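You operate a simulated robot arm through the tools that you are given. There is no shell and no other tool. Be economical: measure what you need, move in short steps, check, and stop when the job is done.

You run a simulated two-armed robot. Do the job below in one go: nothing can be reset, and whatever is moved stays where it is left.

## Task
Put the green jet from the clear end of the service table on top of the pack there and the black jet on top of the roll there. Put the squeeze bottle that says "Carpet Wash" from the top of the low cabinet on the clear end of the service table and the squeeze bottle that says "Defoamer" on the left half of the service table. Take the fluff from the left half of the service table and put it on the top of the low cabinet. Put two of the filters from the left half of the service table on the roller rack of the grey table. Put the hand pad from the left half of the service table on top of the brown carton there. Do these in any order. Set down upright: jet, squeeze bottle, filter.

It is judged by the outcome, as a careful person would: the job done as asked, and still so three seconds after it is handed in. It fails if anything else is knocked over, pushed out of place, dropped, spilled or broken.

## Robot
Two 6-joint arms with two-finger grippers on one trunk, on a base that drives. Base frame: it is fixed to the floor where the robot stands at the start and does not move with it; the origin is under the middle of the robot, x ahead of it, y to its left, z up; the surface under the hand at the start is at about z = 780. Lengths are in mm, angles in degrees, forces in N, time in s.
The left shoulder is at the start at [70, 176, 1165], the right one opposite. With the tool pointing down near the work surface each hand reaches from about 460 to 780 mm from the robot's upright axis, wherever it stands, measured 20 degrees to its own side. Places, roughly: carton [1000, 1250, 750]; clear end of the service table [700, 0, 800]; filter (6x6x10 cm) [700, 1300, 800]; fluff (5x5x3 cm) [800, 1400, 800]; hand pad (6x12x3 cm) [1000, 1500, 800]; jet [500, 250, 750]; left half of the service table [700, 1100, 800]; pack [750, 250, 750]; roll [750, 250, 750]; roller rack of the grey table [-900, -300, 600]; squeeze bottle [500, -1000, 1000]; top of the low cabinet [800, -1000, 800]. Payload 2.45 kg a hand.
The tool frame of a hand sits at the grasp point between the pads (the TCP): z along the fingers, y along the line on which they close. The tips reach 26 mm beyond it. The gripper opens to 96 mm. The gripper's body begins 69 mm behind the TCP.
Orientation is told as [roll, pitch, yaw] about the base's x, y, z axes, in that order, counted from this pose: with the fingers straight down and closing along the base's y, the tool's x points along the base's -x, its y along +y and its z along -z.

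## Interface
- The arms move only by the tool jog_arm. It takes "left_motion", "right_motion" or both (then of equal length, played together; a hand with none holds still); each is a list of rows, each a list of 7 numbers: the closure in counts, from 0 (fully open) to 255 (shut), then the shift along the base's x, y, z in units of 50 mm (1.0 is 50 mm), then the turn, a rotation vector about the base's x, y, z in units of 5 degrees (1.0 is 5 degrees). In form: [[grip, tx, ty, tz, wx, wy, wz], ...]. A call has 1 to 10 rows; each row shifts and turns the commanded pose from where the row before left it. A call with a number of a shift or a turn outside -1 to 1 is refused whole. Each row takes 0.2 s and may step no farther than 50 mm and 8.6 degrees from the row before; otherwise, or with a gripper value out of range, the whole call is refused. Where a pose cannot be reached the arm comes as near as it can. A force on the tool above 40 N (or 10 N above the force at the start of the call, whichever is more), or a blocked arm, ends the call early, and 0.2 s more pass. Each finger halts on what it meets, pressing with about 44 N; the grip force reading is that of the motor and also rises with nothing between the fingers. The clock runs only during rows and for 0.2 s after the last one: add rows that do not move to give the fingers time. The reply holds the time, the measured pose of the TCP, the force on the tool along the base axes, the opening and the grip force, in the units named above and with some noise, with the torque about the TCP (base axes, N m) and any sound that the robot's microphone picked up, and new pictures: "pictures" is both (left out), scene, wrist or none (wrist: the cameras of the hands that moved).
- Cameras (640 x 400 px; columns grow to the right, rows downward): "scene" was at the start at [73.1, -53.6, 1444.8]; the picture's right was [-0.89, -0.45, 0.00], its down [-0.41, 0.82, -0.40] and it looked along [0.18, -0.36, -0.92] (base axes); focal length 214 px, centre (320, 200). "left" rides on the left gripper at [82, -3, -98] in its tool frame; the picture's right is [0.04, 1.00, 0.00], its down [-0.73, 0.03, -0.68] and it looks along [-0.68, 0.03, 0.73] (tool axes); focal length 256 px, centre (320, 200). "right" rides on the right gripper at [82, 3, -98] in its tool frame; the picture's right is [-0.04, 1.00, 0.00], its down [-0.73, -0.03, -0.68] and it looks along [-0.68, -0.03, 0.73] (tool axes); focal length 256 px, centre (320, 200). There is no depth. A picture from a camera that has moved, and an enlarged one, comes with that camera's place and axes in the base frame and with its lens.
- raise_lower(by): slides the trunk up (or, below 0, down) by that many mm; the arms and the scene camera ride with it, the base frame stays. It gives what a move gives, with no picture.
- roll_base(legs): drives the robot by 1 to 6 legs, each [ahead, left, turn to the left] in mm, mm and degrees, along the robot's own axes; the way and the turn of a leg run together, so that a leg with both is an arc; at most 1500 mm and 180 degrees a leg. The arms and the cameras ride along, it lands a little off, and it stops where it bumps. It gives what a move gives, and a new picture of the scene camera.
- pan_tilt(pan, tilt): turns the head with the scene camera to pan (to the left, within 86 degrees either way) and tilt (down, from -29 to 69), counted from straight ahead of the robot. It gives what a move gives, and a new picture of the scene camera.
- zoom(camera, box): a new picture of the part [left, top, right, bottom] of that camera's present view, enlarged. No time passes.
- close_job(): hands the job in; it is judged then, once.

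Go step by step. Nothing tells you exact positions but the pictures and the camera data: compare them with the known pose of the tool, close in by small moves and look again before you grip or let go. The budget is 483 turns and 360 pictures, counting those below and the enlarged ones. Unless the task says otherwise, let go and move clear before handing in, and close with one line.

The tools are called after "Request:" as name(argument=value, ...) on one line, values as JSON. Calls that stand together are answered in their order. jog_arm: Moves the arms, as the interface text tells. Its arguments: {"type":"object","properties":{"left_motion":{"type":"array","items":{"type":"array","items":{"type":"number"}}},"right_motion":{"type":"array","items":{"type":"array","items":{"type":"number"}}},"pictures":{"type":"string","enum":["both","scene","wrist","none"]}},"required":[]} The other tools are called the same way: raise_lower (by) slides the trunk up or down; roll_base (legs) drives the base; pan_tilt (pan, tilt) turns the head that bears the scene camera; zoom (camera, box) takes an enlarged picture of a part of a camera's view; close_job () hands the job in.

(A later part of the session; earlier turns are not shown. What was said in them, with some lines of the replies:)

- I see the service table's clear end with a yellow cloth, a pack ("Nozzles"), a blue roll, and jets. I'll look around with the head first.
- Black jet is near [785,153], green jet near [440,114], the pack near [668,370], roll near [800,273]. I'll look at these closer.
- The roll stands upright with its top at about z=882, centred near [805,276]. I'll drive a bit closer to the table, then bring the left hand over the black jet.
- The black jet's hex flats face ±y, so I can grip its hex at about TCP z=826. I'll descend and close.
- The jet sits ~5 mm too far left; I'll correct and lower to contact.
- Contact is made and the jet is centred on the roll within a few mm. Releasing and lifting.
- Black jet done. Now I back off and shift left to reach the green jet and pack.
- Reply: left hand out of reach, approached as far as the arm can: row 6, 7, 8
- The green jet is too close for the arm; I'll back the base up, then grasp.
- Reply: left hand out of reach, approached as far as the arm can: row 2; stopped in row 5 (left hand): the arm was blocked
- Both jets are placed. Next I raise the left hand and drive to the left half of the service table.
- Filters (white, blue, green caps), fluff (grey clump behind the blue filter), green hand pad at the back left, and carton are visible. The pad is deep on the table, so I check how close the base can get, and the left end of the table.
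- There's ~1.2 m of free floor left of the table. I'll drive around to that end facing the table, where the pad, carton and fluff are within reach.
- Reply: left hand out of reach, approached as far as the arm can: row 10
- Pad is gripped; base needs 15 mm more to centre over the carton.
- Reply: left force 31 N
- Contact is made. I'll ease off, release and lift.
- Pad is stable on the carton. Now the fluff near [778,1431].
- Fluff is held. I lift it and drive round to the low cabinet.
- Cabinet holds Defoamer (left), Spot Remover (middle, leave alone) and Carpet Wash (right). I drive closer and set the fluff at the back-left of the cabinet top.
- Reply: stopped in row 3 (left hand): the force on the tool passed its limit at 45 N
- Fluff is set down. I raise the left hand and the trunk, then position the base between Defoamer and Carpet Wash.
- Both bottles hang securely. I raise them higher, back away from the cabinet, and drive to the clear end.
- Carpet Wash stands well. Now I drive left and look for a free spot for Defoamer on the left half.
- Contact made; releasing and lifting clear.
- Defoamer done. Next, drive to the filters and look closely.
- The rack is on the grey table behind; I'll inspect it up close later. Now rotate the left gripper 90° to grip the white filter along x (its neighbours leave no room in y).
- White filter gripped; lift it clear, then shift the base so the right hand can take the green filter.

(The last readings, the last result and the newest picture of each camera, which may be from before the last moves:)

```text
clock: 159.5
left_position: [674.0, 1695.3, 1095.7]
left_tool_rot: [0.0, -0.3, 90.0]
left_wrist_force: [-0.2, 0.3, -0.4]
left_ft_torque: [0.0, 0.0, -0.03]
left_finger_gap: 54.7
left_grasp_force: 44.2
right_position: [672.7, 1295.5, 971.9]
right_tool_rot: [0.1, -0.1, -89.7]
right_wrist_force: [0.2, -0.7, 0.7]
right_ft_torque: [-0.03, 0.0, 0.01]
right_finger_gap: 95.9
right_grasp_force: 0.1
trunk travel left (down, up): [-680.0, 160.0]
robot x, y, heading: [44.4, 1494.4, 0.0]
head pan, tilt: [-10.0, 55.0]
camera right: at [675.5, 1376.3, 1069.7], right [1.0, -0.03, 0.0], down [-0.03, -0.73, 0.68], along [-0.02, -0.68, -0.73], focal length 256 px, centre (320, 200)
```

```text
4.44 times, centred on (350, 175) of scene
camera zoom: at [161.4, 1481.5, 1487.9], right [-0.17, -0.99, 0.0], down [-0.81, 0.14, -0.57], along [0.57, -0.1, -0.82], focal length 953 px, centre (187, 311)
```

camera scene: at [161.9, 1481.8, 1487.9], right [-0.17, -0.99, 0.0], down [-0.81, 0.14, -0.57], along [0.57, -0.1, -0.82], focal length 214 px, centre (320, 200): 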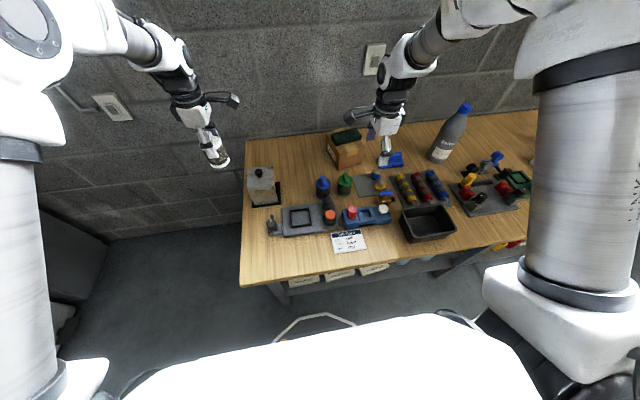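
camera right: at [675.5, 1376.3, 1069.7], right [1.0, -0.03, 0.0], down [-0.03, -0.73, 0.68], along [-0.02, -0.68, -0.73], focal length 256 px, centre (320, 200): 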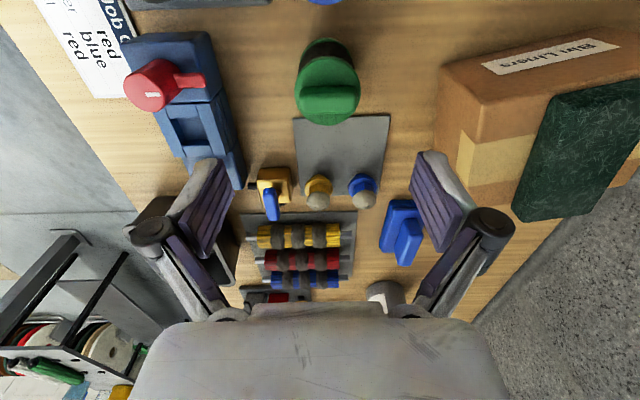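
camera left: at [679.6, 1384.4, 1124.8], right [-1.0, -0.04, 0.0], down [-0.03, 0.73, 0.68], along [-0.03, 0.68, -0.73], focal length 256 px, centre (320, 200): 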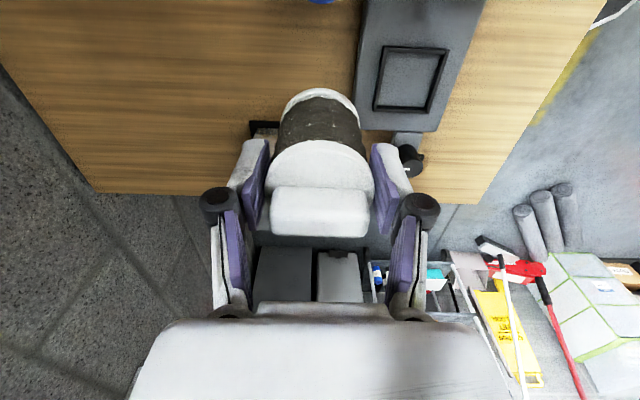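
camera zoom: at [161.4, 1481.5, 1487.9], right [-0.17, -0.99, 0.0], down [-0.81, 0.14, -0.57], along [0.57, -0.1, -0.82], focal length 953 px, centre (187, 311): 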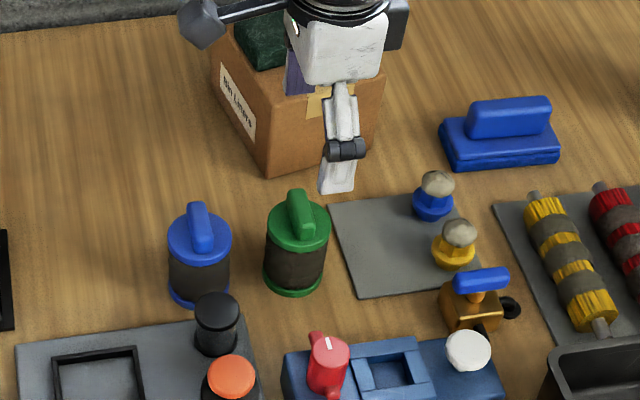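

Request:
jog_arm(right_motion=[[0, 0.1, 0.07, -0.8, 0, 0, 0], [0, 0, 0, -0.8, 0, 0, 0], [0, 0, 0, -0.8, 0, 0, 0], [0, 0, 0, 0, 0, 0, 0], [60, 0, 0, 0, 0, 0, 0], [120, 0, 0, 0, 0, 0, 0], [180, 0, 0, 0, 0, 0, 0]], pictures="wrist")

Request:
zoom(camera="scene", box=[300, 130, 400, 220])

```text
clock: 161.1
left_position: [673.0, 1696.0, 1097.5]
left_tool_rot: [0.0, -0.2, 90.0]
left_wrist_force: [0.4, 0.4, -0.9]
left_ft_torque: [-0.03, -0.03, -0.02]
left_finger_gap: 54.8
left_grasp_force: 44.6
right_position: [675.7, 1298.7, 853.8]
right_tool_rot: [0.0, 0.0, -89.8]
right_wrist_force: [0.9, -0.4, 4.0]
right_ft_torque: [-0.05, -0.01, -0.01]
right_finger_gap: 54.7
right_grasp_force: 44.1
trunk travel left (down, up): [-680.0, 160.0]
robot x, y, heading: [44.2, 1495.7, 0.4]
head pan, tilt: [-10.0, 55.0]
camera right: at [679.6, 1379.0, 951.3], right [1.0, -0.04, 0.0], down [-0.03, -0.73, 0.68], along [-0.02, -0.68, -0.73], focal length 256 px, centre (320, 200)
```

right: 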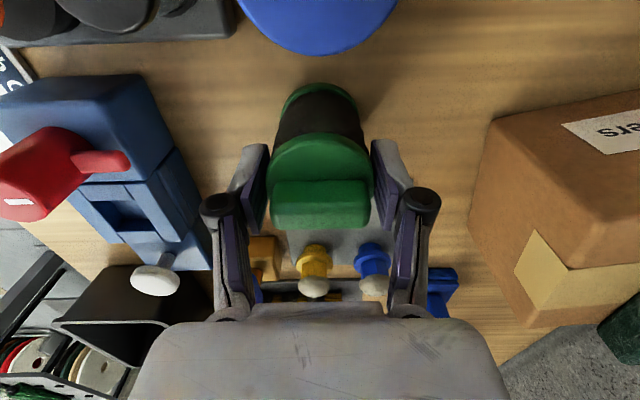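

```text
4.44 times, centred on (350, 175) of scene
camera zoom: at [161.4, 1481.6, 1488.0], right [-0.17, -0.99, 0.0], down [-0.81, 0.14, -0.57], along [0.57, -0.1, -0.82], focal length 953 px, centre (187, 311)
```

zoom: 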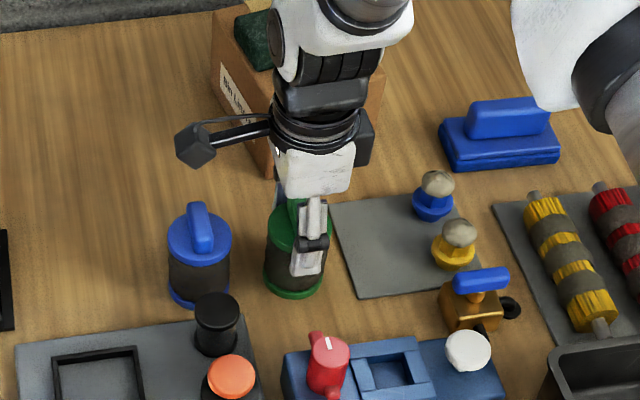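

Both filters held. I lift the green one and drive to the grey table, turning to face it.

Request:
jog_arm(right_motion=[[190, 0, 0, 0.9, 0, 0, 0], [190, 0, 0, 0.9, 0, 0, 0], [190, 0, 0, 0.9, 0, 0, 0], [190, 0, 0, 0.9, 0, 0, 0], [190, 0, 0, 0.7, 0, 0, 0], [190, 0, 0, 0, 0, 0, 0]], pictures="wrist")

Request:
roll_base(legs=[[-150, 0, 0], [0, -800, 0], [0, 0, 180]])

Request:
pan_tilt(pan=40, tilt=35)

```text
clock: 162.5
left_position: [676.0, 1694.4, 1095.3]
left_tool_rot: [0.0, -0.2, 90.0]
left_wrist_force: [0.0, 0.1, -1.0]
left_ft_torque: [0.0, 0.0, -0.04]
left_finger_gap: 54.5
left_grasp_force: 44.0
right_position: [676.0, 1297.0, 1067.7]
right_tool_rot: [0.0, 0.0, -89.7]
right_wrist_force: [0.4, -0.5, -0.6]
right_ft_torque: [0.01, 0.01, 0.0]
right_finger_gap: 54.7
right_grasp_force: 44.0
trunk travel left (down, up): [-680.0, 160.0]
robot x, y, heading: [43.6, 1496.6, 0.3]
head pan, tilt: [-10.0, 55.0]
camera right: at [679.4, 1378.6, 1165.5], right [1.0, -0.04, 0.0], down [-0.03, -0.73, 0.68], along [-0.02, -0.68, -0.73], focal length 256 px, centre (320, 200)
```

right: 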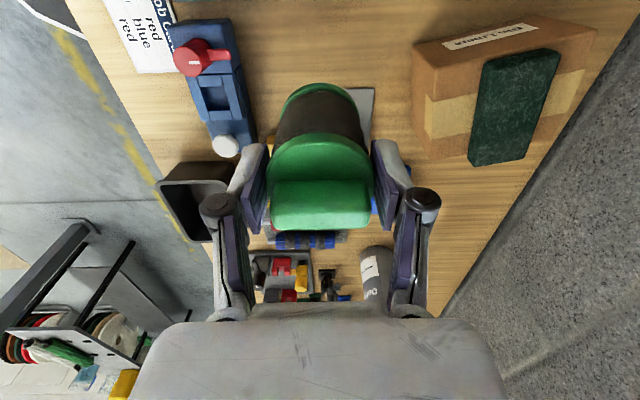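

```text
clock: 175.1
left_position: [-734.6, 489.4, 1095.7]
left_tool_rot: [-0.1, -0.2, -89.8]
left_wrist_force: [-1.1, 0.4, -0.5]
left_ft_torque: [0.02, 0.02, -0.01]
left_finger_gap: 54.7
left_grasp_force: 44.4
right_position: [-734.9, 887.0, 1067.9]
right_tool_rot: [0.0, 0.0, 90.4]
right_wrist_force: [-0.7, 0.5, -0.4]
right_ft_torque: [0.01, 0.01, 0.02]
right_finger_gap: 54.6
right_grasp_force: 43.7
trunk travel left (down, up): [-680.0, 160.0]
robot x, y, heading: [-103.5, 691.3, -179.7]
head pan, tilt: [-10.0, 55.0]
camera scene: at [-229.3, 702.5, 1487.9], right [0.17, 0.99, 0.0], down [0.81, -0.14, -0.57], along [-0.57, 0.1, -0.82], focal length 214 px, centre (320, 200)
```

scene: 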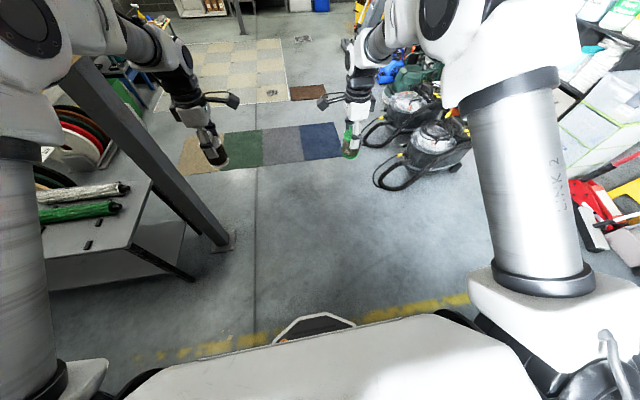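

```text
clock: 176.3
left_position: [-732.6, 488.9, 1095.0]
left_tool_rot: [0.0, -0.2, -89.9]
left_wrist_force: [-0.3, -0.5, -1.4]
left_ft_torque: [0.01, 0.0, -0.01]
left_finger_gap: 54.5
left_grasp_force: 44.1
right_position: [-735.2, 886.9, 1066.6]
right_tool_rot: [0.0, 0.0, 90.5]
right_wrist_force: [0.2, 0.0, -0.4]
right_ft_torque: [0.02, -0.02, 0.0]
right_finger_gap: 54.6
right_grasp_force: 44.4
trunk travel left (down, up): [-680.0, 160.0]
robot x, y, heading: [-101.8, 688.9, -179.7]
head pan, tilt: [40.0, 35.0]
camera scene: at [-225.3, 633.4, 1516.1], right [-0.65, 0.76, 0.0], down [0.44, 0.37, -0.82], along [-0.62, -0.53, -0.57], focal length 214 px, centre (320, 200)
```

scene: 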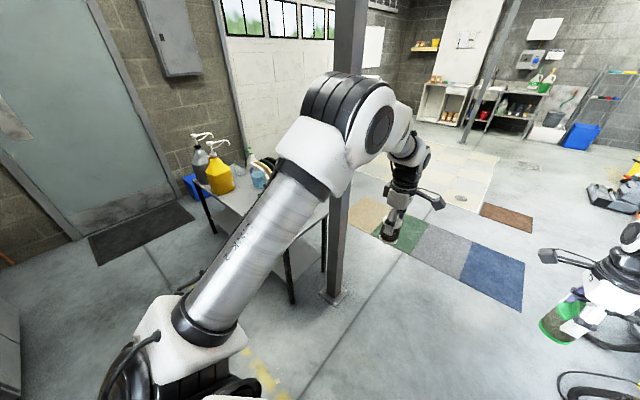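

Request:
roll_base(legs=[[30, 0, 0], [-60, 970, 0]])

Request:
pan_tilt(pan=0, tilt=50)

```text
clock: 181.8
left_position: [-696.0, -484.5, 1095.9]
left_tool_rot: [0.0, -0.3, -89.9]
left_wrist_force: [-0.1, -0.3, -0.4]
left_ft_torque: [0.03, 0.01, -0.01]
left_finger_gap: 54.6
left_grasp_force: 44.1
right_position: [-698.4, -86.9, 1067.1]
right_tool_rot: [0.0, 0.1, 90.6]
right_wrist_force: [0.2, 0.3, -1.4]
right_ft_torque: [0.0, 0.0, -0.02]
right_finger_gap: 54.5
right_grasp_force: 44.3
trunk travel left (down, up): [-680.0, 160.0]
robot x, y, heading: [-68.5, -277.0, -179.6]
head pan, tilt: [40.0, 35.0]
camera scene: at [-187.7, -338.9, 1516.1], right [-0.65, 0.76, 0.0], down [0.44, 0.37, -0.82], along [-0.62, -0.53, -0.57], focal length 214 px, centre (320, 200)
```

scene: 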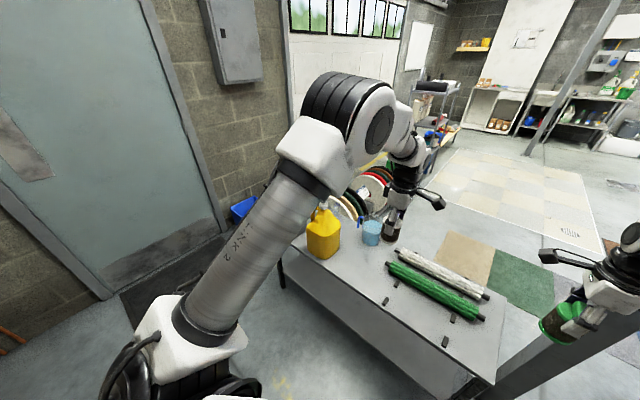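

```text
clock: 182.9
left_position: [-694.6, -485.3, 1095.7]
left_tool_rot: [0.0, -0.2, -89.8]
left_wrist_force: [0.7, 0.0, -1.1]
left_ft_torque: [0.02, 0.0, 0.0]
left_finger_gap: 54.7
left_grasp_force: 44.0
right_position: [-698.6, -85.3, 1067.8]
right_tool_rot: [0.1, 0.1, 90.4]
right_wrist_force: [-0.7, 0.0, -0.5]
right_ft_torque: [0.03, 0.01, 0.03]
right_finger_gap: 54.4
right_grasp_force: 44.5
trunk travel left (down, up): [-680.0, 160.0]
robot x, y, heading: [-64.5, -280.5, -179.5]
head pan, tilt: [0.0, 50.0]
camera scene: at [-197.8, -282.5, 1494.4], right [-0.01, 1.0, 0.0], down [0.77, 0.01, -0.64], along [-0.64, -0.01, -0.77], focal length 214 px, centre (320, 200)
```

scene: 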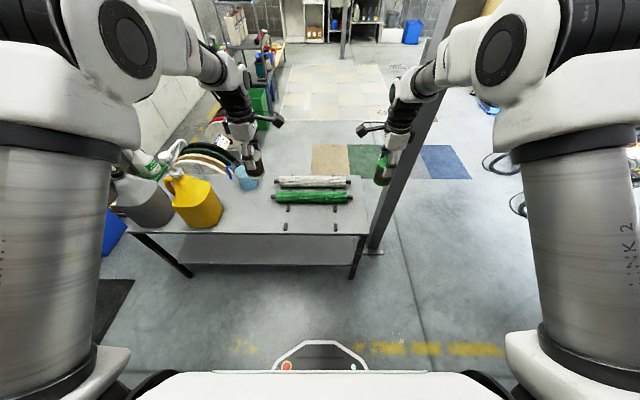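

Request:
zoom(camera="scene", box=[210, 140, 390, 270])

Request:
zoom(camera="scene", box=[255, 165, 375, 240])

```text
3.08 times, centred on (300, 205) of scene
camera zoom: at [-197.8, -282.5, 1494.4], right [-0.01, 1.0, 0.0], down [0.77, 0.01, -0.64], along [-0.64, -0.01, -0.77], focal length 660 px, centre (382, 185)
```

zoom: 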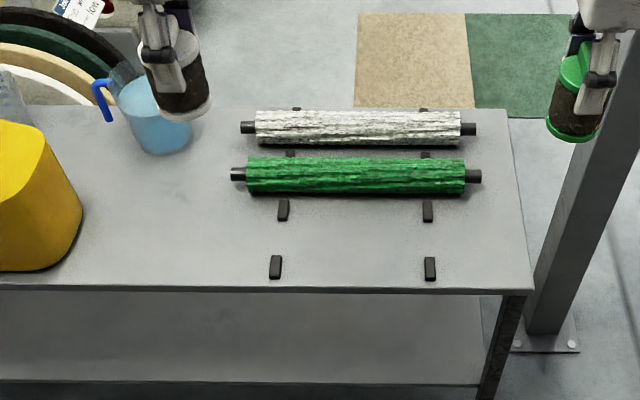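

```text
5.33 times, centred on (315, 202) of scene
camera zoom: at [-197.8, -282.5, 1494.4], right [-0.01, 1.0, 0.0], down [0.77, 0.01, -0.64], along [-0.64, -0.01, -0.77], focal length 1144 px, centre (347, 187)
```

zoom: 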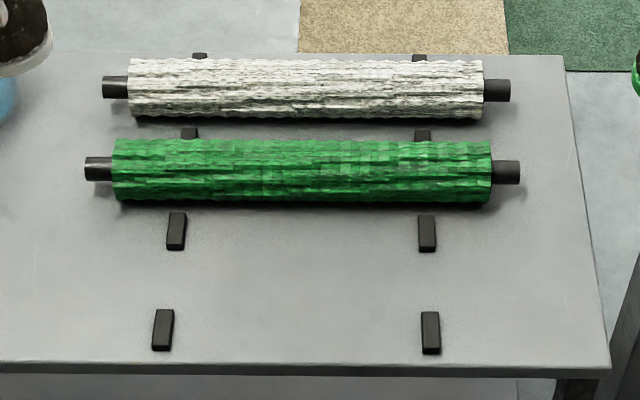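

The roller rack is the pegged area with an empty slot in front of the green roller (x≈-745…-855, table z≈640). I'll stand the filters upright in that slot: lower the trunk and approach.

Request:
raise_lower(by=-140)

Request:
roll_base(legs=[[100, -90, 0]])

Request:
zoom(camera="scene", box=[180, 130, 360, 280])

```text
clock: 184.5
left_position: [-694.9, -484.1, 956.7]
left_tool_rot: [0.0, -0.3, -89.8]
left_wrist_force: [0.6, 0.1, -1.8]
left_ft_torque: [0.02, 0.0, 0.01]
left_finger_gap: 54.6
left_grasp_force: 43.7
right_position: [-698.1, -87.1, 927.6]
right_tool_rot: [0.0, 0.1, 90.5]
right_wrist_force: [0.3, 0.7, -1.8]
right_ft_torque: [-0.01, -0.01, -0.01]
right_finger_gap: 54.7
right_grasp_force: 44.2
trunk travel left (down, up): [-540.0, 300.0]
robot x, y, heading: [-67.9, -278.5, -179.8]
head pan, tilt: [0.0, 50.0]
```

```text
clock: 185.8
left_position: [-796.4, -395.3, 955.5]
left_tool_rot: [0.1, -0.3, -89.7]
left_wrist_force: [0.6, 0.2, -2.4]
left_ft_torque: [-0.01, -0.01, 0.0]
left_finger_gap: 54.8
left_grasp_force: 44.3
right_position: [-799.6, 3.3, 927.5]
right_tool_rot: [0.0, -0.1, 90.7]
right_wrist_force: [-0.4, 0.7, -0.6]
right_ft_torque: [-0.02, -0.01, 0.0]
right_finger_gap: 54.6
right_grasp_force: 44.4
trunk travel left (down, up): [-540.0, 300.0]
robot x, y, heading: [-167.8, -188.8, -179.5]
head pan, tilt: [0.0, 50.0]
camera scene: at [-298.6, -193.1, 1354.4], right [-0.01, 1.0, 0.0], down [0.77, 0.01, -0.64], along [-0.64, -0.01, -0.77], focal length 214 px, centre (320, 200)
```

scene: 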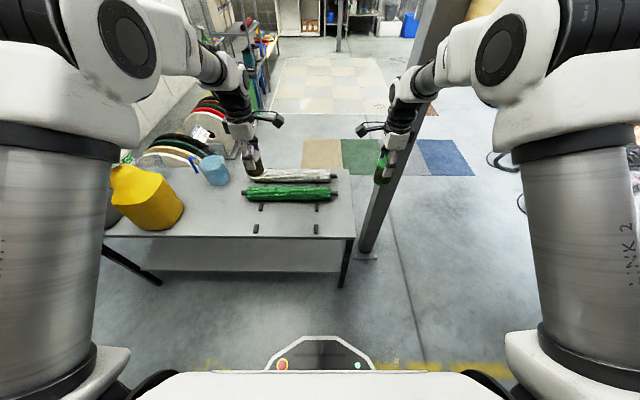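

```text
2.67 times, centred on (270, 205) of scene
camera zoom: at [-298.6, -193.1, 1354.4], right [-0.01, 1.0, 0.0], down [0.77, 0.01, -0.64], along [-0.64, -0.01, -0.77], focal length 572 px, centre (453, 187)
```

zoom: 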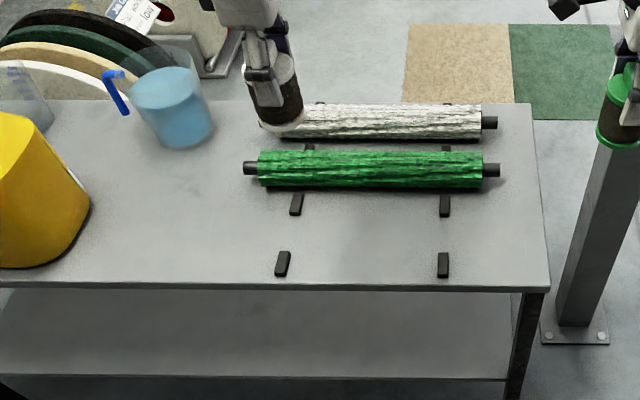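

Request:
jog_arm(left_motion=[[190, -0.04, 0, -0.9, 0, 0, 0], [190, -0.04, 0, -0.9, 0, 0, 0], [190, 0, 0, -0.9, 0, 0, 0], [190, 0, 0, -0.9, 0, 0, 0], [190, 0, 0, -0.3, 0, 0, 0], [190, 0, 0, 0, 0, 0, 0]], pictures="wrist")

Request:
zoom(camera="scene", box=[220, 150, 360, 260])

```text
clock: 187.2
left_position: [-800.3, -395.1, 759.1]
left_tool_rot: [0.1, -0.2, -89.7]
left_wrist_force: [0.1, 0.2, -0.5]
left_ft_torque: [0.01, 0.01, 0.01]
left_finger_gap: 54.6
left_grasp_force: 43.7
right_position: [-799.3, 2.8, 927.3]
right_tool_rot: [-0.2, 0.1, 90.7]
right_wrist_force: [-0.4, -0.5, -1.2]
right_ft_torque: [0.03, -0.02, 0.0]
right_finger_gap: 54.5
right_grasp_force: 43.7
trunk travel left (down, up): [-540.0, 300.0]
robot x, y, heading: [-167.2, -189.9, -179.5]
head pan, tilt: [0.0, 50.0]
camera left: at [-804.9, -313.4, 858.1], right [1.0, 0.04, 0.0], down [0.03, -0.73, 0.68], along [0.03, -0.68, -0.73], focal length 256 px, centre (320, 200)
```

left: 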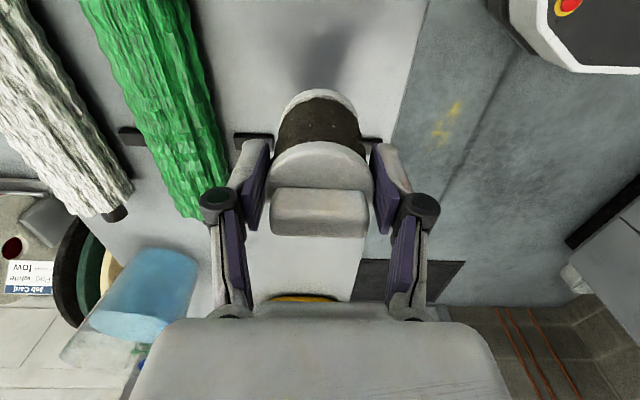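

```text
3.64 times, centred on (290, 205) of scene
camera zoom: at [-298.7, -193.3, 1354.4], right [-0.01, 1.0, 0.0], down [0.77, 0.01, -0.64], along [-0.64, -0.01, -0.77], focal length 780 px, centre (429, 182)
```

zoom: 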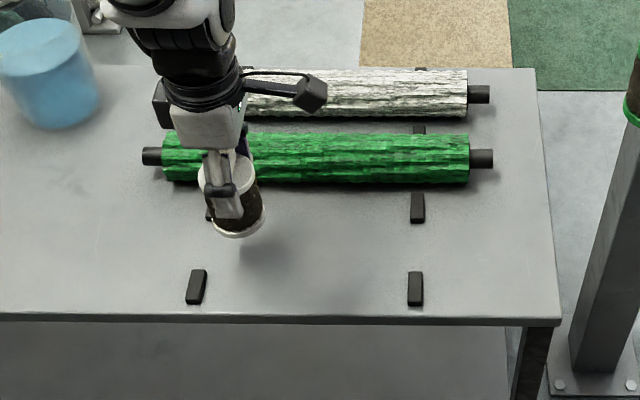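

Request:
jog_arm(left_motion=[[190, 0, 0, -0.6, 0, 0, 0], [190, 0, 0, -0.14, 0, 0, 0], [190, 0, 0, 0, 0, 0, 0]], pictures="none")

Request:
zoom(camera="scene", box=[220, 150, 360, 260])

```text
clock: 188.0
left_position: [-801.3, -395.0, 723.1]
left_tool_rot: [0.0, -0.1, -89.8]
left_wrist_force: [1.2, -0.7, -0.4]
left_ft_torque: [0.01, -0.02, -0.01]
left_finger_gap: 54.6
left_grasp_force: 44.2
right_position: [-800.7, 3.1, 927.8]
right_tool_rot: [0.0, -0.1, 90.6]
right_wrist_force: [0.1, -0.1, -0.3]
right_ft_torque: [0.0, -0.02, -0.01]
right_finger_gap: 54.8
right_grasp_force: 43.7
trunk travel left (down, up): [-540.0, 300.0]
robot x, y, heading: [-164.6, -185.6, -179.3]
head pan, tilt: [0.0, 50.0]
```

```text
3.64 times, centred on (290, 205) of scene
camera zoom: at [-298.8, -193.3, 1354.3], right [-0.01, 1.0, 0.0], down [0.77, 0.01, -0.64], along [-0.64, -0.01, -0.77], focal length 780 px, centre (429, 182)
```

zoom: 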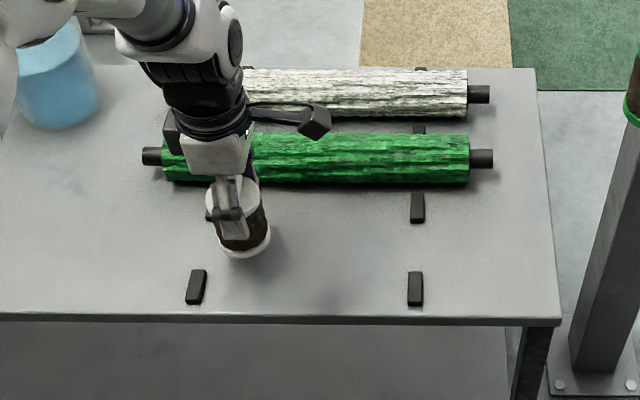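

Request:
jog_arm(left_motion=[[190, 0, 0, -0.1, 0, 0, 0], [190, 0, 0, -0.1, 0, 0, 0], [190, 0, 0, 0, 0, 0, 0]], pictures="none")

```text
clock: 188.8
left_position: [-799.8, -396.2, 713.6]
left_tool_rot: [-0.1, -0.2, -89.6]
left_wrist_force: [-0.6, -0.1, -0.7]
left_ft_torque: [-0.05, -0.02, 0.0]
left_finger_gap: 54.9
left_grasp_force: 43.9
right_position: [-799.5, 2.7, 927.7]
right_tool_rot: [0.0, -0.1, 90.6]
right_wrist_force: [-0.9, 0.2, -1.6]
right_ft_torque: [-0.02, 0.04, 0.03]
right_finger_gap: 54.7
right_grasp_force: 43.7
trunk travel left (down, up): [-540.0, 300.0]
robot x, y, heading: [-161.7, -190.4, -179.6]
head pan, tilt: [0.0, 50.0]
```

Request:
jog_arm(left_motion=[[190, 0, 0, -0.08, 0, 0, 0], [190, 0, 0, -0.06, 0, 0, 0], [190, 0, 0, 0, 0, 0, 0]], pictures="none")

Request:
zoom(camera="scene", box=[240, 180, 310, 235])

```text
clock: 189.6
left_position: [-799.3, -395.0, 706.9]
left_tool_rot: [0.0, -0.2, -89.7]
left_wrist_force: [1.0, -0.9, -0.6]
left_ft_torque: [-0.01, 0.01, -0.01]
left_finger_gap: 54.7
left_grasp_force: 43.6
right_position: [-800.2, 3.0, 928.0]
right_tool_rot: [-0.1, 0.0, 90.7]
right_wrist_force: [-0.5, -0.4, -1.1]
right_ft_torque: [0.0, -0.03, 0.02]
right_finger_gap: 54.6
right_grasp_force: 44.2
trunk travel left (down, up): [-540.0, 300.0]
robot x, y, heading: [-166.8, -191.2, -179.4]
head pan, tilt: [0.0, 50.0]
```

```text
7.27 times, centred on (275, 208) of scene
camera zoom: at [-298.7, -193.2, 1354.4], right [-0.01, 1.0, 0.0], down [0.77, 0.01, -0.64], along [-0.64, -0.01, -0.77], focal length 1560 px, centre (647, 146)
```

zoom: 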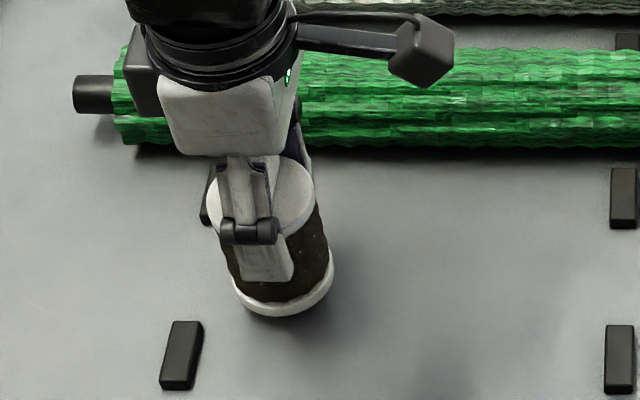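

Request:
jog_arm(left_motion=[[190, 0, 0, -0.08, 0, 0, 0], [190, 0, 0, -0.08, 0, 0, 0], [190, 0, 0, -0.06, 0, 0, 0], [190, 0, 0, 0, 0, 0, 0]], pictures="none")

Request:
zoom(camera="scene", box=[240, 180, 310, 235])

```text
clock: 190.6
left_position: [-799.7, -394.1, 696.6]
left_tool_rot: [0.0, -0.2, -89.7]
left_wrist_force: [-0.2, 0.1, -0.9]
left_ft_torque: [-0.03, -0.01, -0.03]
left_finger_gap: 54.8
left_grasp_force: 44.2
right_position: [-799.1, 3.4, 929.0]
right_tool_rot: [-0.1, -0.1, 90.6]
right_wrist_force: [-0.3, -0.4, -0.8]
right_ft_torque: [-0.02, 0.01, 0.01]
right_finger_gap: 54.7
right_grasp_force: 44.4
trunk travel left (down, up): [-540.0, 300.0]
robot x, y, heading: [-163.5, -188.0, -179.2]
head pan, tilt: [0.0, 50.0]
```

```text
7.27 times, centred on (275, 208) of scene
camera zoom: at [-298.7, -193.2, 1354.4], right [-0.01, 1.0, 0.0], down [0.77, 0.01, -0.64], along [-0.64, -0.01, -0.77], focal length 1560 px, centre (647, 146)
```

zoom: 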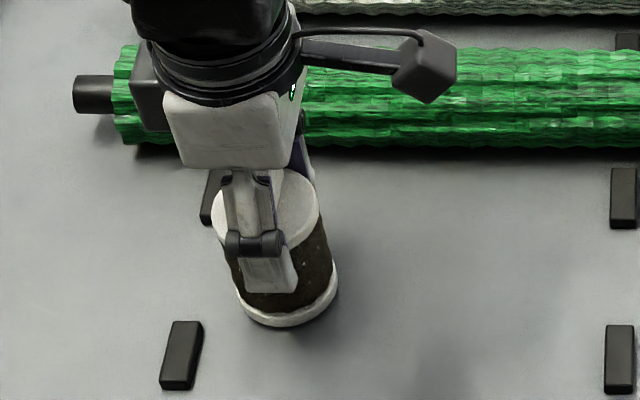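

Request:
jog_arm(left_motion=[[190, -0.36, 0, 0, 0, 0, 0], [190, 0, 0, -0.1, 0, 0, 0], [190, 0, 0, -0.08, 0, 0, 0], [190, 0, 0, 0, 0, 0, 0]], pictures="wrist")

Request:
zoom(camera="scene", box=[240, 180, 310, 235])

```text
clock: 191.6
left_position: [-817.6, -395.6, 692.3]
left_tool_rot: [-0.5, -0.2, -89.7]
left_wrist_force: [-2.2, -4.2, 26.3]
left_ft_torque: [-0.39, 0.01, 0.01]
left_finger_gap: 54.9
left_grasp_force: 44.4
right_position: [-797.1, 3.2, 930.5]
right_tool_rot: [0.2, 0.0, 90.6]
right_wrist_force: [0.9, 0.7, -0.9]
right_ft_torque: [0.0, -0.04, 0.02]
right_finger_gap: 54.4
right_grasp_force: 44.0
trunk travel left (down, up): [-540.0, 300.0]
robot x, y, heading: [-168.9, -191.3, -179.1]
head pan, tilt: [0.0, 50.0]
camera left: at [-821.7, -313.8, 789.4], right [1.0, 0.05, -0.01], down [0.04, -0.73, 0.68], along [0.02, -0.68, -0.73], focal length 256 px, centre (320, 200)
```

left: 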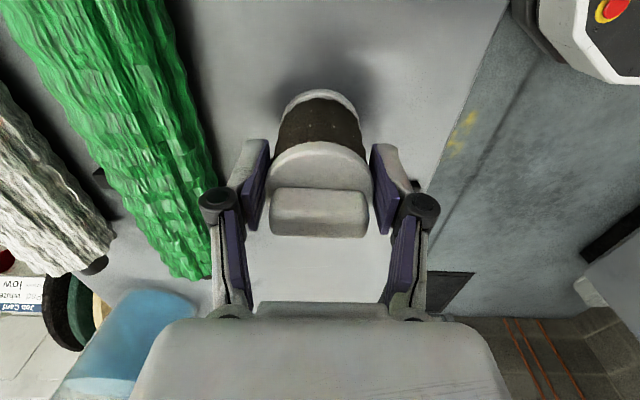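

```text
7.27 times, centred on (275, 208) of scene
camera zoom: at [-295.1, -192.5, 1355.1], right [-0.01, 1.0, 0.0], down [0.76, 0.01, -0.64], along [-0.64, -0.01, -0.76], focal length 1560 px, centre (647, 146)
```

zoom: 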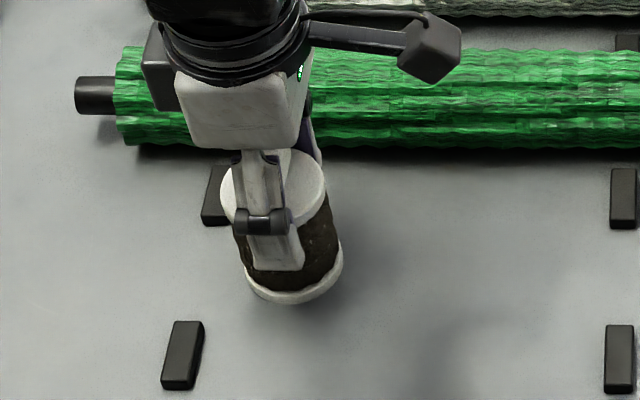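

Contact with the rack surface at z≈620; the filter sits centred in the slot. Release and lift straight up.

Request:
jog_arm(left_motion=[[190, 0, 0, 0.08, 0, 0, 0], [190, 0, 0, 0, 0, 0, 0], [130, 0, 0, 0, 0, 0, 0], [70, 0, 0, 0, 0, 0, 0], [0, 0, 0, 0, 0, 0, 0], [0, 0, 0, 0.5, 0, 0, 0], [0, 0, 0, 0.9, 0, 0, 0], [0, 0, 0, 0.9, 0, 0, 0], [0, 0, 0, 0.9, 0, 0, 0]], pictures="wrist")

Request:
zoom(camera="scene", box=[220, 150, 360, 260])

```text
clock: 193.6
left_position: [-816.6, -394.9, 850.9]
left_tool_rot: [0.0, -0.2, -89.6]
left_wrist_force: [0.8, -0.4, 0.6]
left_ft_torque: [0.01, 0.06, 0.0]
left_finger_gap: 96.0
left_grasp_force: 0.1
right_position: [-798.6, 3.0, 928.8]
right_tool_rot: [0.1, 0.0, 90.5]
right_wrist_force: [1.1, 0.7, -1.3]
right_ft_torque: [0.02, 0.02, 0.0]
right_finger_gap: 54.6
right_grasp_force: 43.7
trunk travel left (down, up): [-540.0, 300.0]
robot x, y, heading: [-166.9, -189.4, -179.6]
head pan, tilt: [0.0, 50.0]
camera left: at [-820.9, -312.4, 949.9], right [1.0, 0.04, 0.0], down [0.03, -0.73, 0.68], along [0.03, -0.68, -0.73], focal length 256 px, centre (320, 200)
```

left: 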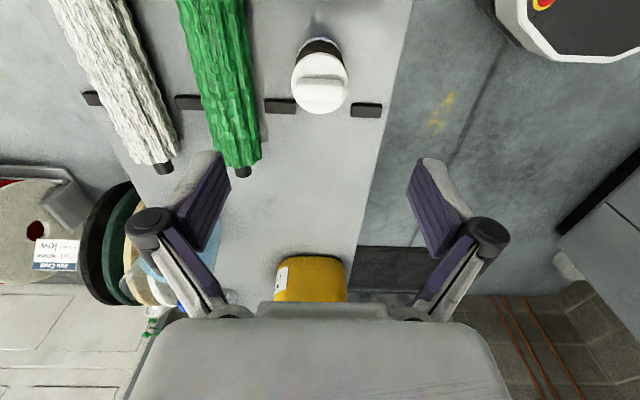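

```text
3.64 times, centred on (290, 205) of scene
camera zoom: at [-297.2, -192.8, 1354.5], right [-0.01, 1.0, 0.0], down [0.77, 0.01, -0.64], along [-0.64, -0.01, -0.77], focal length 780 px, centre (429, 182)
```

zoom: 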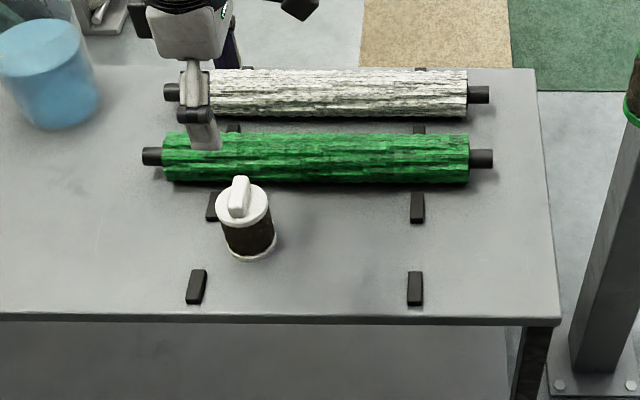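

Request:
jog_arm(left_motion=[[0, 0, 0, 0.9, 0, 0, 0], [0, 0.2, 0, 0.9, 0, 0, 0], [0, 0.4, 0, 0.8, 0, 0, 0], [0, 0.5, 0, 0.6, 0, 0, 0]], pictures="none")

Request:
roll_base(legs=[[15, 200, 0]])

Request:
zoom(camera="scene", box=[240, 140, 440, 280])

```text
clock: 194.6
left_position: [-761.7, -395.4, 1011.3]
left_tool_rot: [0.0, -0.2, -89.6]
left_wrist_force: [1.0, -0.8, 0.0]
left_ft_torque: [0.03, 0.0, 0.0]
left_finger_gap: 95.9
left_grasp_force: 0.0
right_position: [-796.6, 3.6, 928.5]
right_tool_rot: [0.3, 0.0, 90.6]
right_wrist_force: [-0.4, -0.4, -0.2]
right_ft_torque: [0.01, 0.03, 0.0]
right_finger_gap: 54.8
right_grasp_force: 43.7
trunk travel left (down, up): [-540.0, 300.0]
robot x, y, heading: [-166.5, -191.8, -179.2]
head pan, tilt: [0.0, 50.0]
```

```text
clock: 196.2
left_position: [-776.4, -596.9, 1010.5]
left_tool_rot: [0.0, -0.1, -89.8]
left_wrist_force: [-0.9, 0.7, 0.5]
left_ft_torque: [0.02, -0.02, 0.02]
left_finger_gap: 95.9
left_grasp_force: 0.1
right_position: [-812.5, -197.2, 927.5]
right_tool_rot: [0.0, 0.0, 90.6]
right_wrist_force: [0.7, 0.1, -0.4]
right_ft_torque: [-0.01, 0.03, -0.02]
right_finger_gap: 54.8
right_grasp_force: 43.6
trunk travel left (down, up): [-540.0, 300.0]
robot x, y, heading: [-179.8, -389.1, -179.2]
head pan, tilt: [0.0, 50.0]
camera scene: at [-311.4, -393.9, 1354.4], right [-0.01, 1.0, 0.0], down [0.77, 0.01, -0.64], along [-0.64, -0.01, -0.77], focal length 214 px, centre (320, 200)
```

scene: 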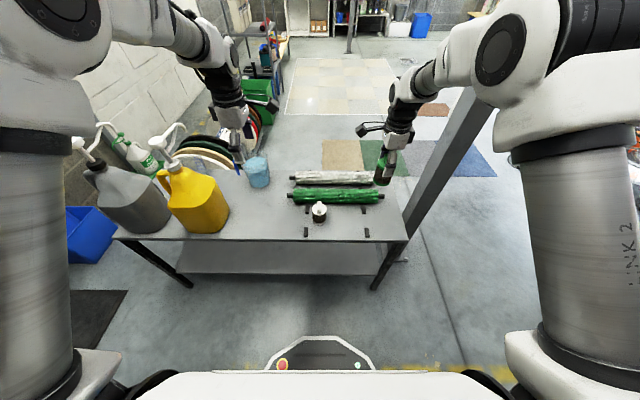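

```text
2.86 times, centred on (340, 210) of scene
camera zoom: at [-311.4, -393.9, 1354.4], right [-0.01, 1.0, 0.0], down [0.77, 0.01, -0.64], along [-0.64, -0.01, -0.77], focal length 613 px, centre (263, 171)
```

zoom: 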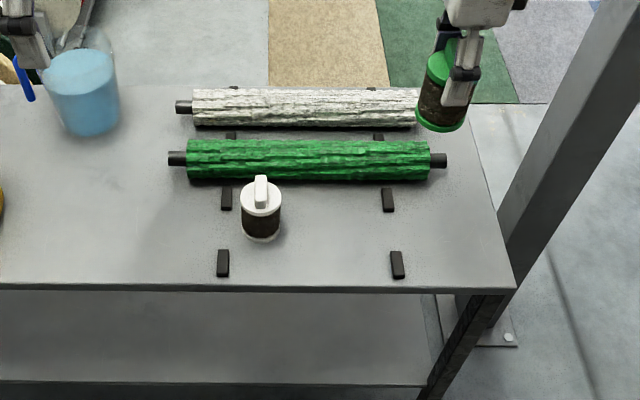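

Request:
jog_arm(right_motion=[[190, -0.05, -0.75, 0, 0, 0, 0], [190, -0.05, -0.75, 0, 0, 0, 0], [190, 0, 0, -0.9, 0, 0, 0], [190, 0, 0, -0.9, 0, 0, 0], [190, 0, 0, -0.9, 0, 0, 0], [190, 0, 0, -0.9, 0, 0, 0], [190, 0, 0, 0, 0, 0, 0]], pictures="wrist")

Request:
zoom(camera="scene", box=[260, 150, 400, 260])

```text
clock: 197.8
left_position: [-775.6, -595.8, 1011.3]
left_tool_rot: [-0.2, -0.2, -89.7]
left_wrist_force: [0.7, 0.5, 0.2]
left_ft_torque: [0.01, 0.04, 0.01]
left_finger_gap: 96.0
left_grasp_force: 0.0
right_position: [-815.6, -272.4, 748.0]
right_tool_rot: [0.1, 0.0, 90.6]
right_wrist_force: [0.2, 0.7, -1.5]
right_ft_torque: [0.01, -0.01, 0.01]
right_finger_gap: 54.7
right_grasp_force: 44.0
trunk travel left (down, up): [-540.0, 300.0]
robot x, y, heading: [-181.2, -392.9, -179.4]
head pan, tilt: [0.0, 50.0]
camera right: at [-818.3, -354.0, 846.1], right [-1.0, 0.03, 0.0], down [0.02, 0.73, 0.68], along [0.02, 0.68, -0.73], focal length 256 px, centre (320, 200)
```

right: 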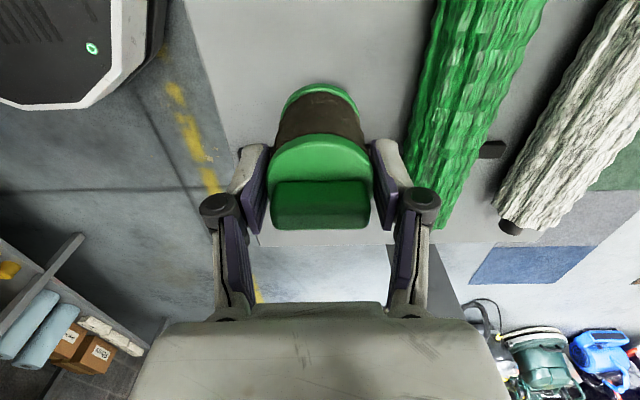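

```text
3.64 times, centred on (330, 205) of scene
camera zoom: at [-310.4, -393.8, 1354.5], right [-0.01, 1.0, 0.0], down [0.77, 0.01, -0.64], along [-0.64, -0.01, -0.77], focal length 780 px, centre (284, 182)
```

zoom: 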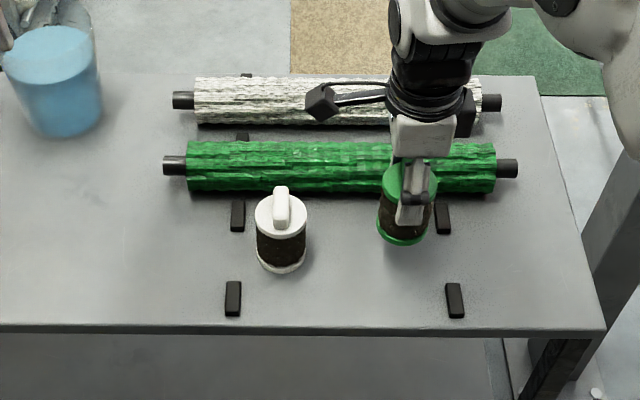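

Request:
jog_arm(right_motion=[[190, 0, 0, -0.6, 0, 0, 0], [190, 0, 0, -0.3, 0, 0, 0], [190, 0, 0, -0.1, 0, 0, 0], [190, 0, 0, -0.06, 0, 0, 0], [190, 0, 0, 0, 0, 0, 0]], pictures="none")

Request:
zoom(camera="scene", box=[260, 150, 400, 260])

```text
clock: 199.0
left_position: [-777.4, -596.9, 1010.0]
left_tool_rot: [0.0, -0.2, -89.7]
left_wrist_force: [0.6, 0.5, 0.4]
left_ft_torque: [-0.03, 0.02, -0.01]
left_finger_gap: 96.0
left_grasp_force: 0.1
right_position: [-815.5, -272.3, 696.1]
right_tool_rot: [0.1, 0.1, 90.5]
right_wrist_force: [-1.0, 0.3, -0.9]
right_ft_torque: [0.0, 0.02, 0.0]
right_finger_gap: 54.8
right_grasp_force: 43.5
trunk travel left (down, up): [-540.0, 300.0]
robot x, y, heading: [-182.1, -391.8, -179.4]
head pan, tilt: [0.0, 50.0]
```

```text
3.64 times, centred on (330, 205) of scene
camera zoom: at [-311.3, -393.4, 1354.4], right [-0.01, 1.0, 0.0], down [0.77, 0.01, -0.64], along [-0.64, -0.01, -0.77], focal length 780 px, centre (284, 182)
```

zoom: 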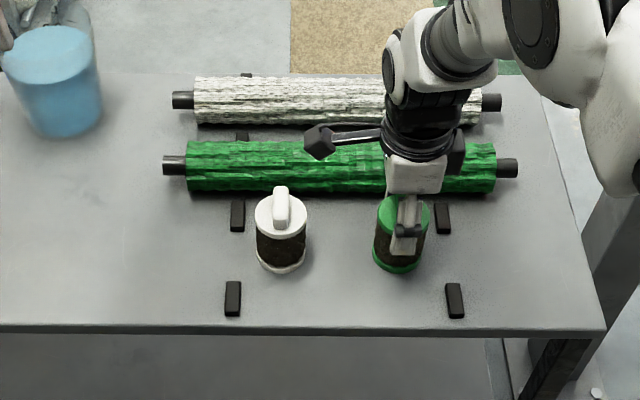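

Request:
jog_arm(right_motion=[[190, 0, 0, -0.06, 0, 0, 0], [190, 0, 0, 0, 0, 0, 0]], pictures="none")

```text
clock: 199.6
left_position: [-775.4, -596.2, 1010.8]
left_tool_rot: [-0.1, -0.2, -89.7]
left_wrist_force: [0.2, -0.2, -0.7]
left_ft_torque: [-0.03, 0.01, -0.01]
left_finger_gap: 96.2
left_grasp_force: 0.0
right_position: [-817.0, -271.9, 693.6]
right_tool_rot: [0.2, 0.1, 90.6]
right_wrist_force: [-0.9, 1.4, 8.2]
right_ft_torque: [0.1, -0.14, -0.01]
right_finger_gap: 54.5
right_grasp_force: 43.8
trunk travel left (down, up): [-540.0, 300.0]
robot x, y, heading: [-177.7, -389.5, -179.1]
head pan, tilt: [0.0, 50.0]
```

Contact made; release and lift clear.

Request:
jog_arm(right_motion=[[190, 0, 0, 0.02, 0, 0, 0], [130, 0, 0, 0, 0, 0, 0], [70, 0, 0, 0, 0, 0, 0], [0, 0, 0, 0, 0, 0, 0], [0, 0, 0, 0.5, 0, 0, 0], [0, 0, 0, 0.9, 0, 0, 0], [0, 0, 0, 0.9, 0, 0, 0], [0, 0, 0, 0.9, 0, 0, 0]], pictures="wrist")

Request:
roll_base(legs=[[-150, 0, 0]])

Request:
zoom(camera="scene", box=[240, 120, 400, 240])

```text
clock: 201.4
left_position: [-776.0, -595.8, 1011.2]
left_tool_rot: [-0.1, -0.2, -89.7]
left_wrist_force: [0.5, -0.1, 0.4]
left_ft_torque: [0.0, 0.02, -0.01]
left_finger_gap: 96.0
left_grasp_force: 0.3
right_position: [-815.6, -271.6, 853.6]
right_tool_rot: [0.0, 0.0, 90.6]
right_wrist_force: [0.3, 0.2, 0.0]
right_ft_torque: [0.0, 0.05, -0.01]
right_finger_gap: 95.6
right_grasp_force: 0.1
trunk travel left (down, up): [-540.0, 300.0]
robot x, y, heading: [-179.4, -393.4, -179.3]
head pan, tilt: [0.0, 50.0]
camera right: at [-818.3, -354.1, 952.2], right [-1.0, 0.03, 0.0], down [0.02, 0.73, 0.68], along [0.02, 0.68, -0.73], focal length 256 px, centre (320, 200)
```

right: 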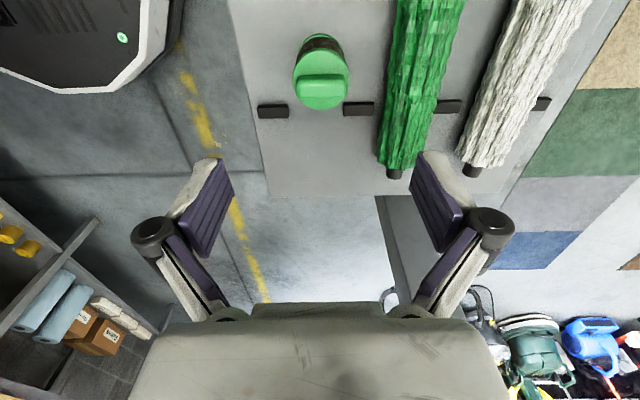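

```text
clock: 202.8
left_position: [-625.4, -593.6, 1012.6]
left_tool_rot: [0.1, -0.3, -89.7]
left_wrist_force: [-0.6, -0.3, 0.6]
left_ft_torque: [0.0, 0.01, -0.01]
left_finger_gap: 96.2
left_grasp_force: 0.0
right_position: [-667.7, -270.7, 853.1]
right_tool_rot: [0.2, -0.1, 90.4]
right_wrist_force: [1.4, -0.7, -0.6]
right_ft_torque: [-0.03, -0.02, 0.02]
right_finger_gap: 96.0
right_grasp_force: 0.0
trunk travel left (down, up): [-540.0, 300.0]
robot x, y, heading: [-28.7, -392.3, -179.3]
head pan, tilt: [0.0, 50.0]
camera scene: at [-160.4, -392.0, 1354.4], right [-0.01, 1.0, 0.0], down [0.77, 0.01, -0.64], along [-0.64, -0.01, -0.77], focal length 214 px, centre (320, 200)
```

scene: 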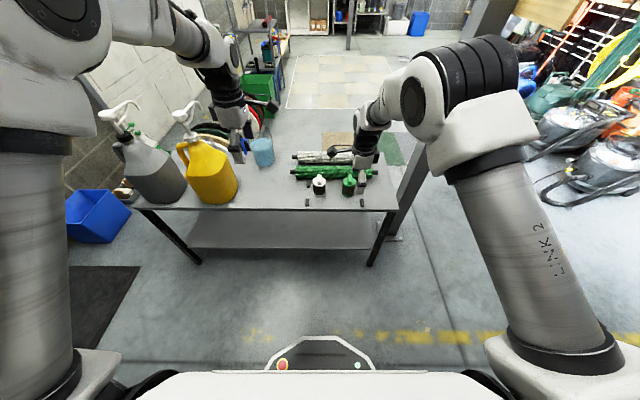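

```text
3.33 times, centred on (320, 180) of scene
camera zoom: at [-160.4, -392.0, 1354.4], right [-0.01, 1.0, 0.0], down [0.77, 0.01, -0.64], along [-0.64, -0.01, -0.77], focal length 715 px, centre (320, 267)
```

zoom: 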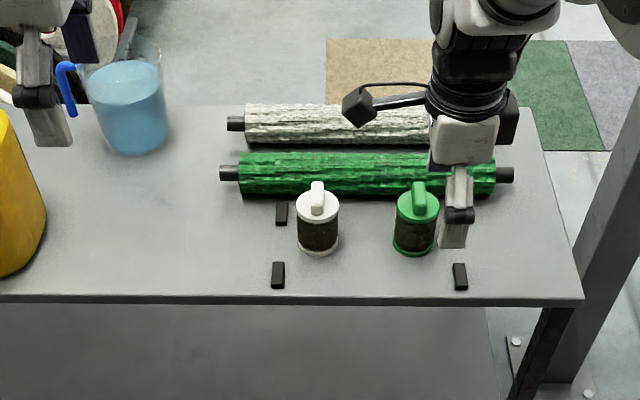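

Both filters stand upright on the roller rack. The other items were seen in place after they were set down, and both hands are clear, so I'm handing in.

Request:
close_job()

```text
The job is handed in.
```

I finished every part of the task and handed it in: jets, bottles, fluff, filters and hand pad are all where you asked, with the jets, bottles and filters upright. The two filters I moved are the white and the green; the hand pad overhangs the back edge of the carton by about 15 mm but sits stable.
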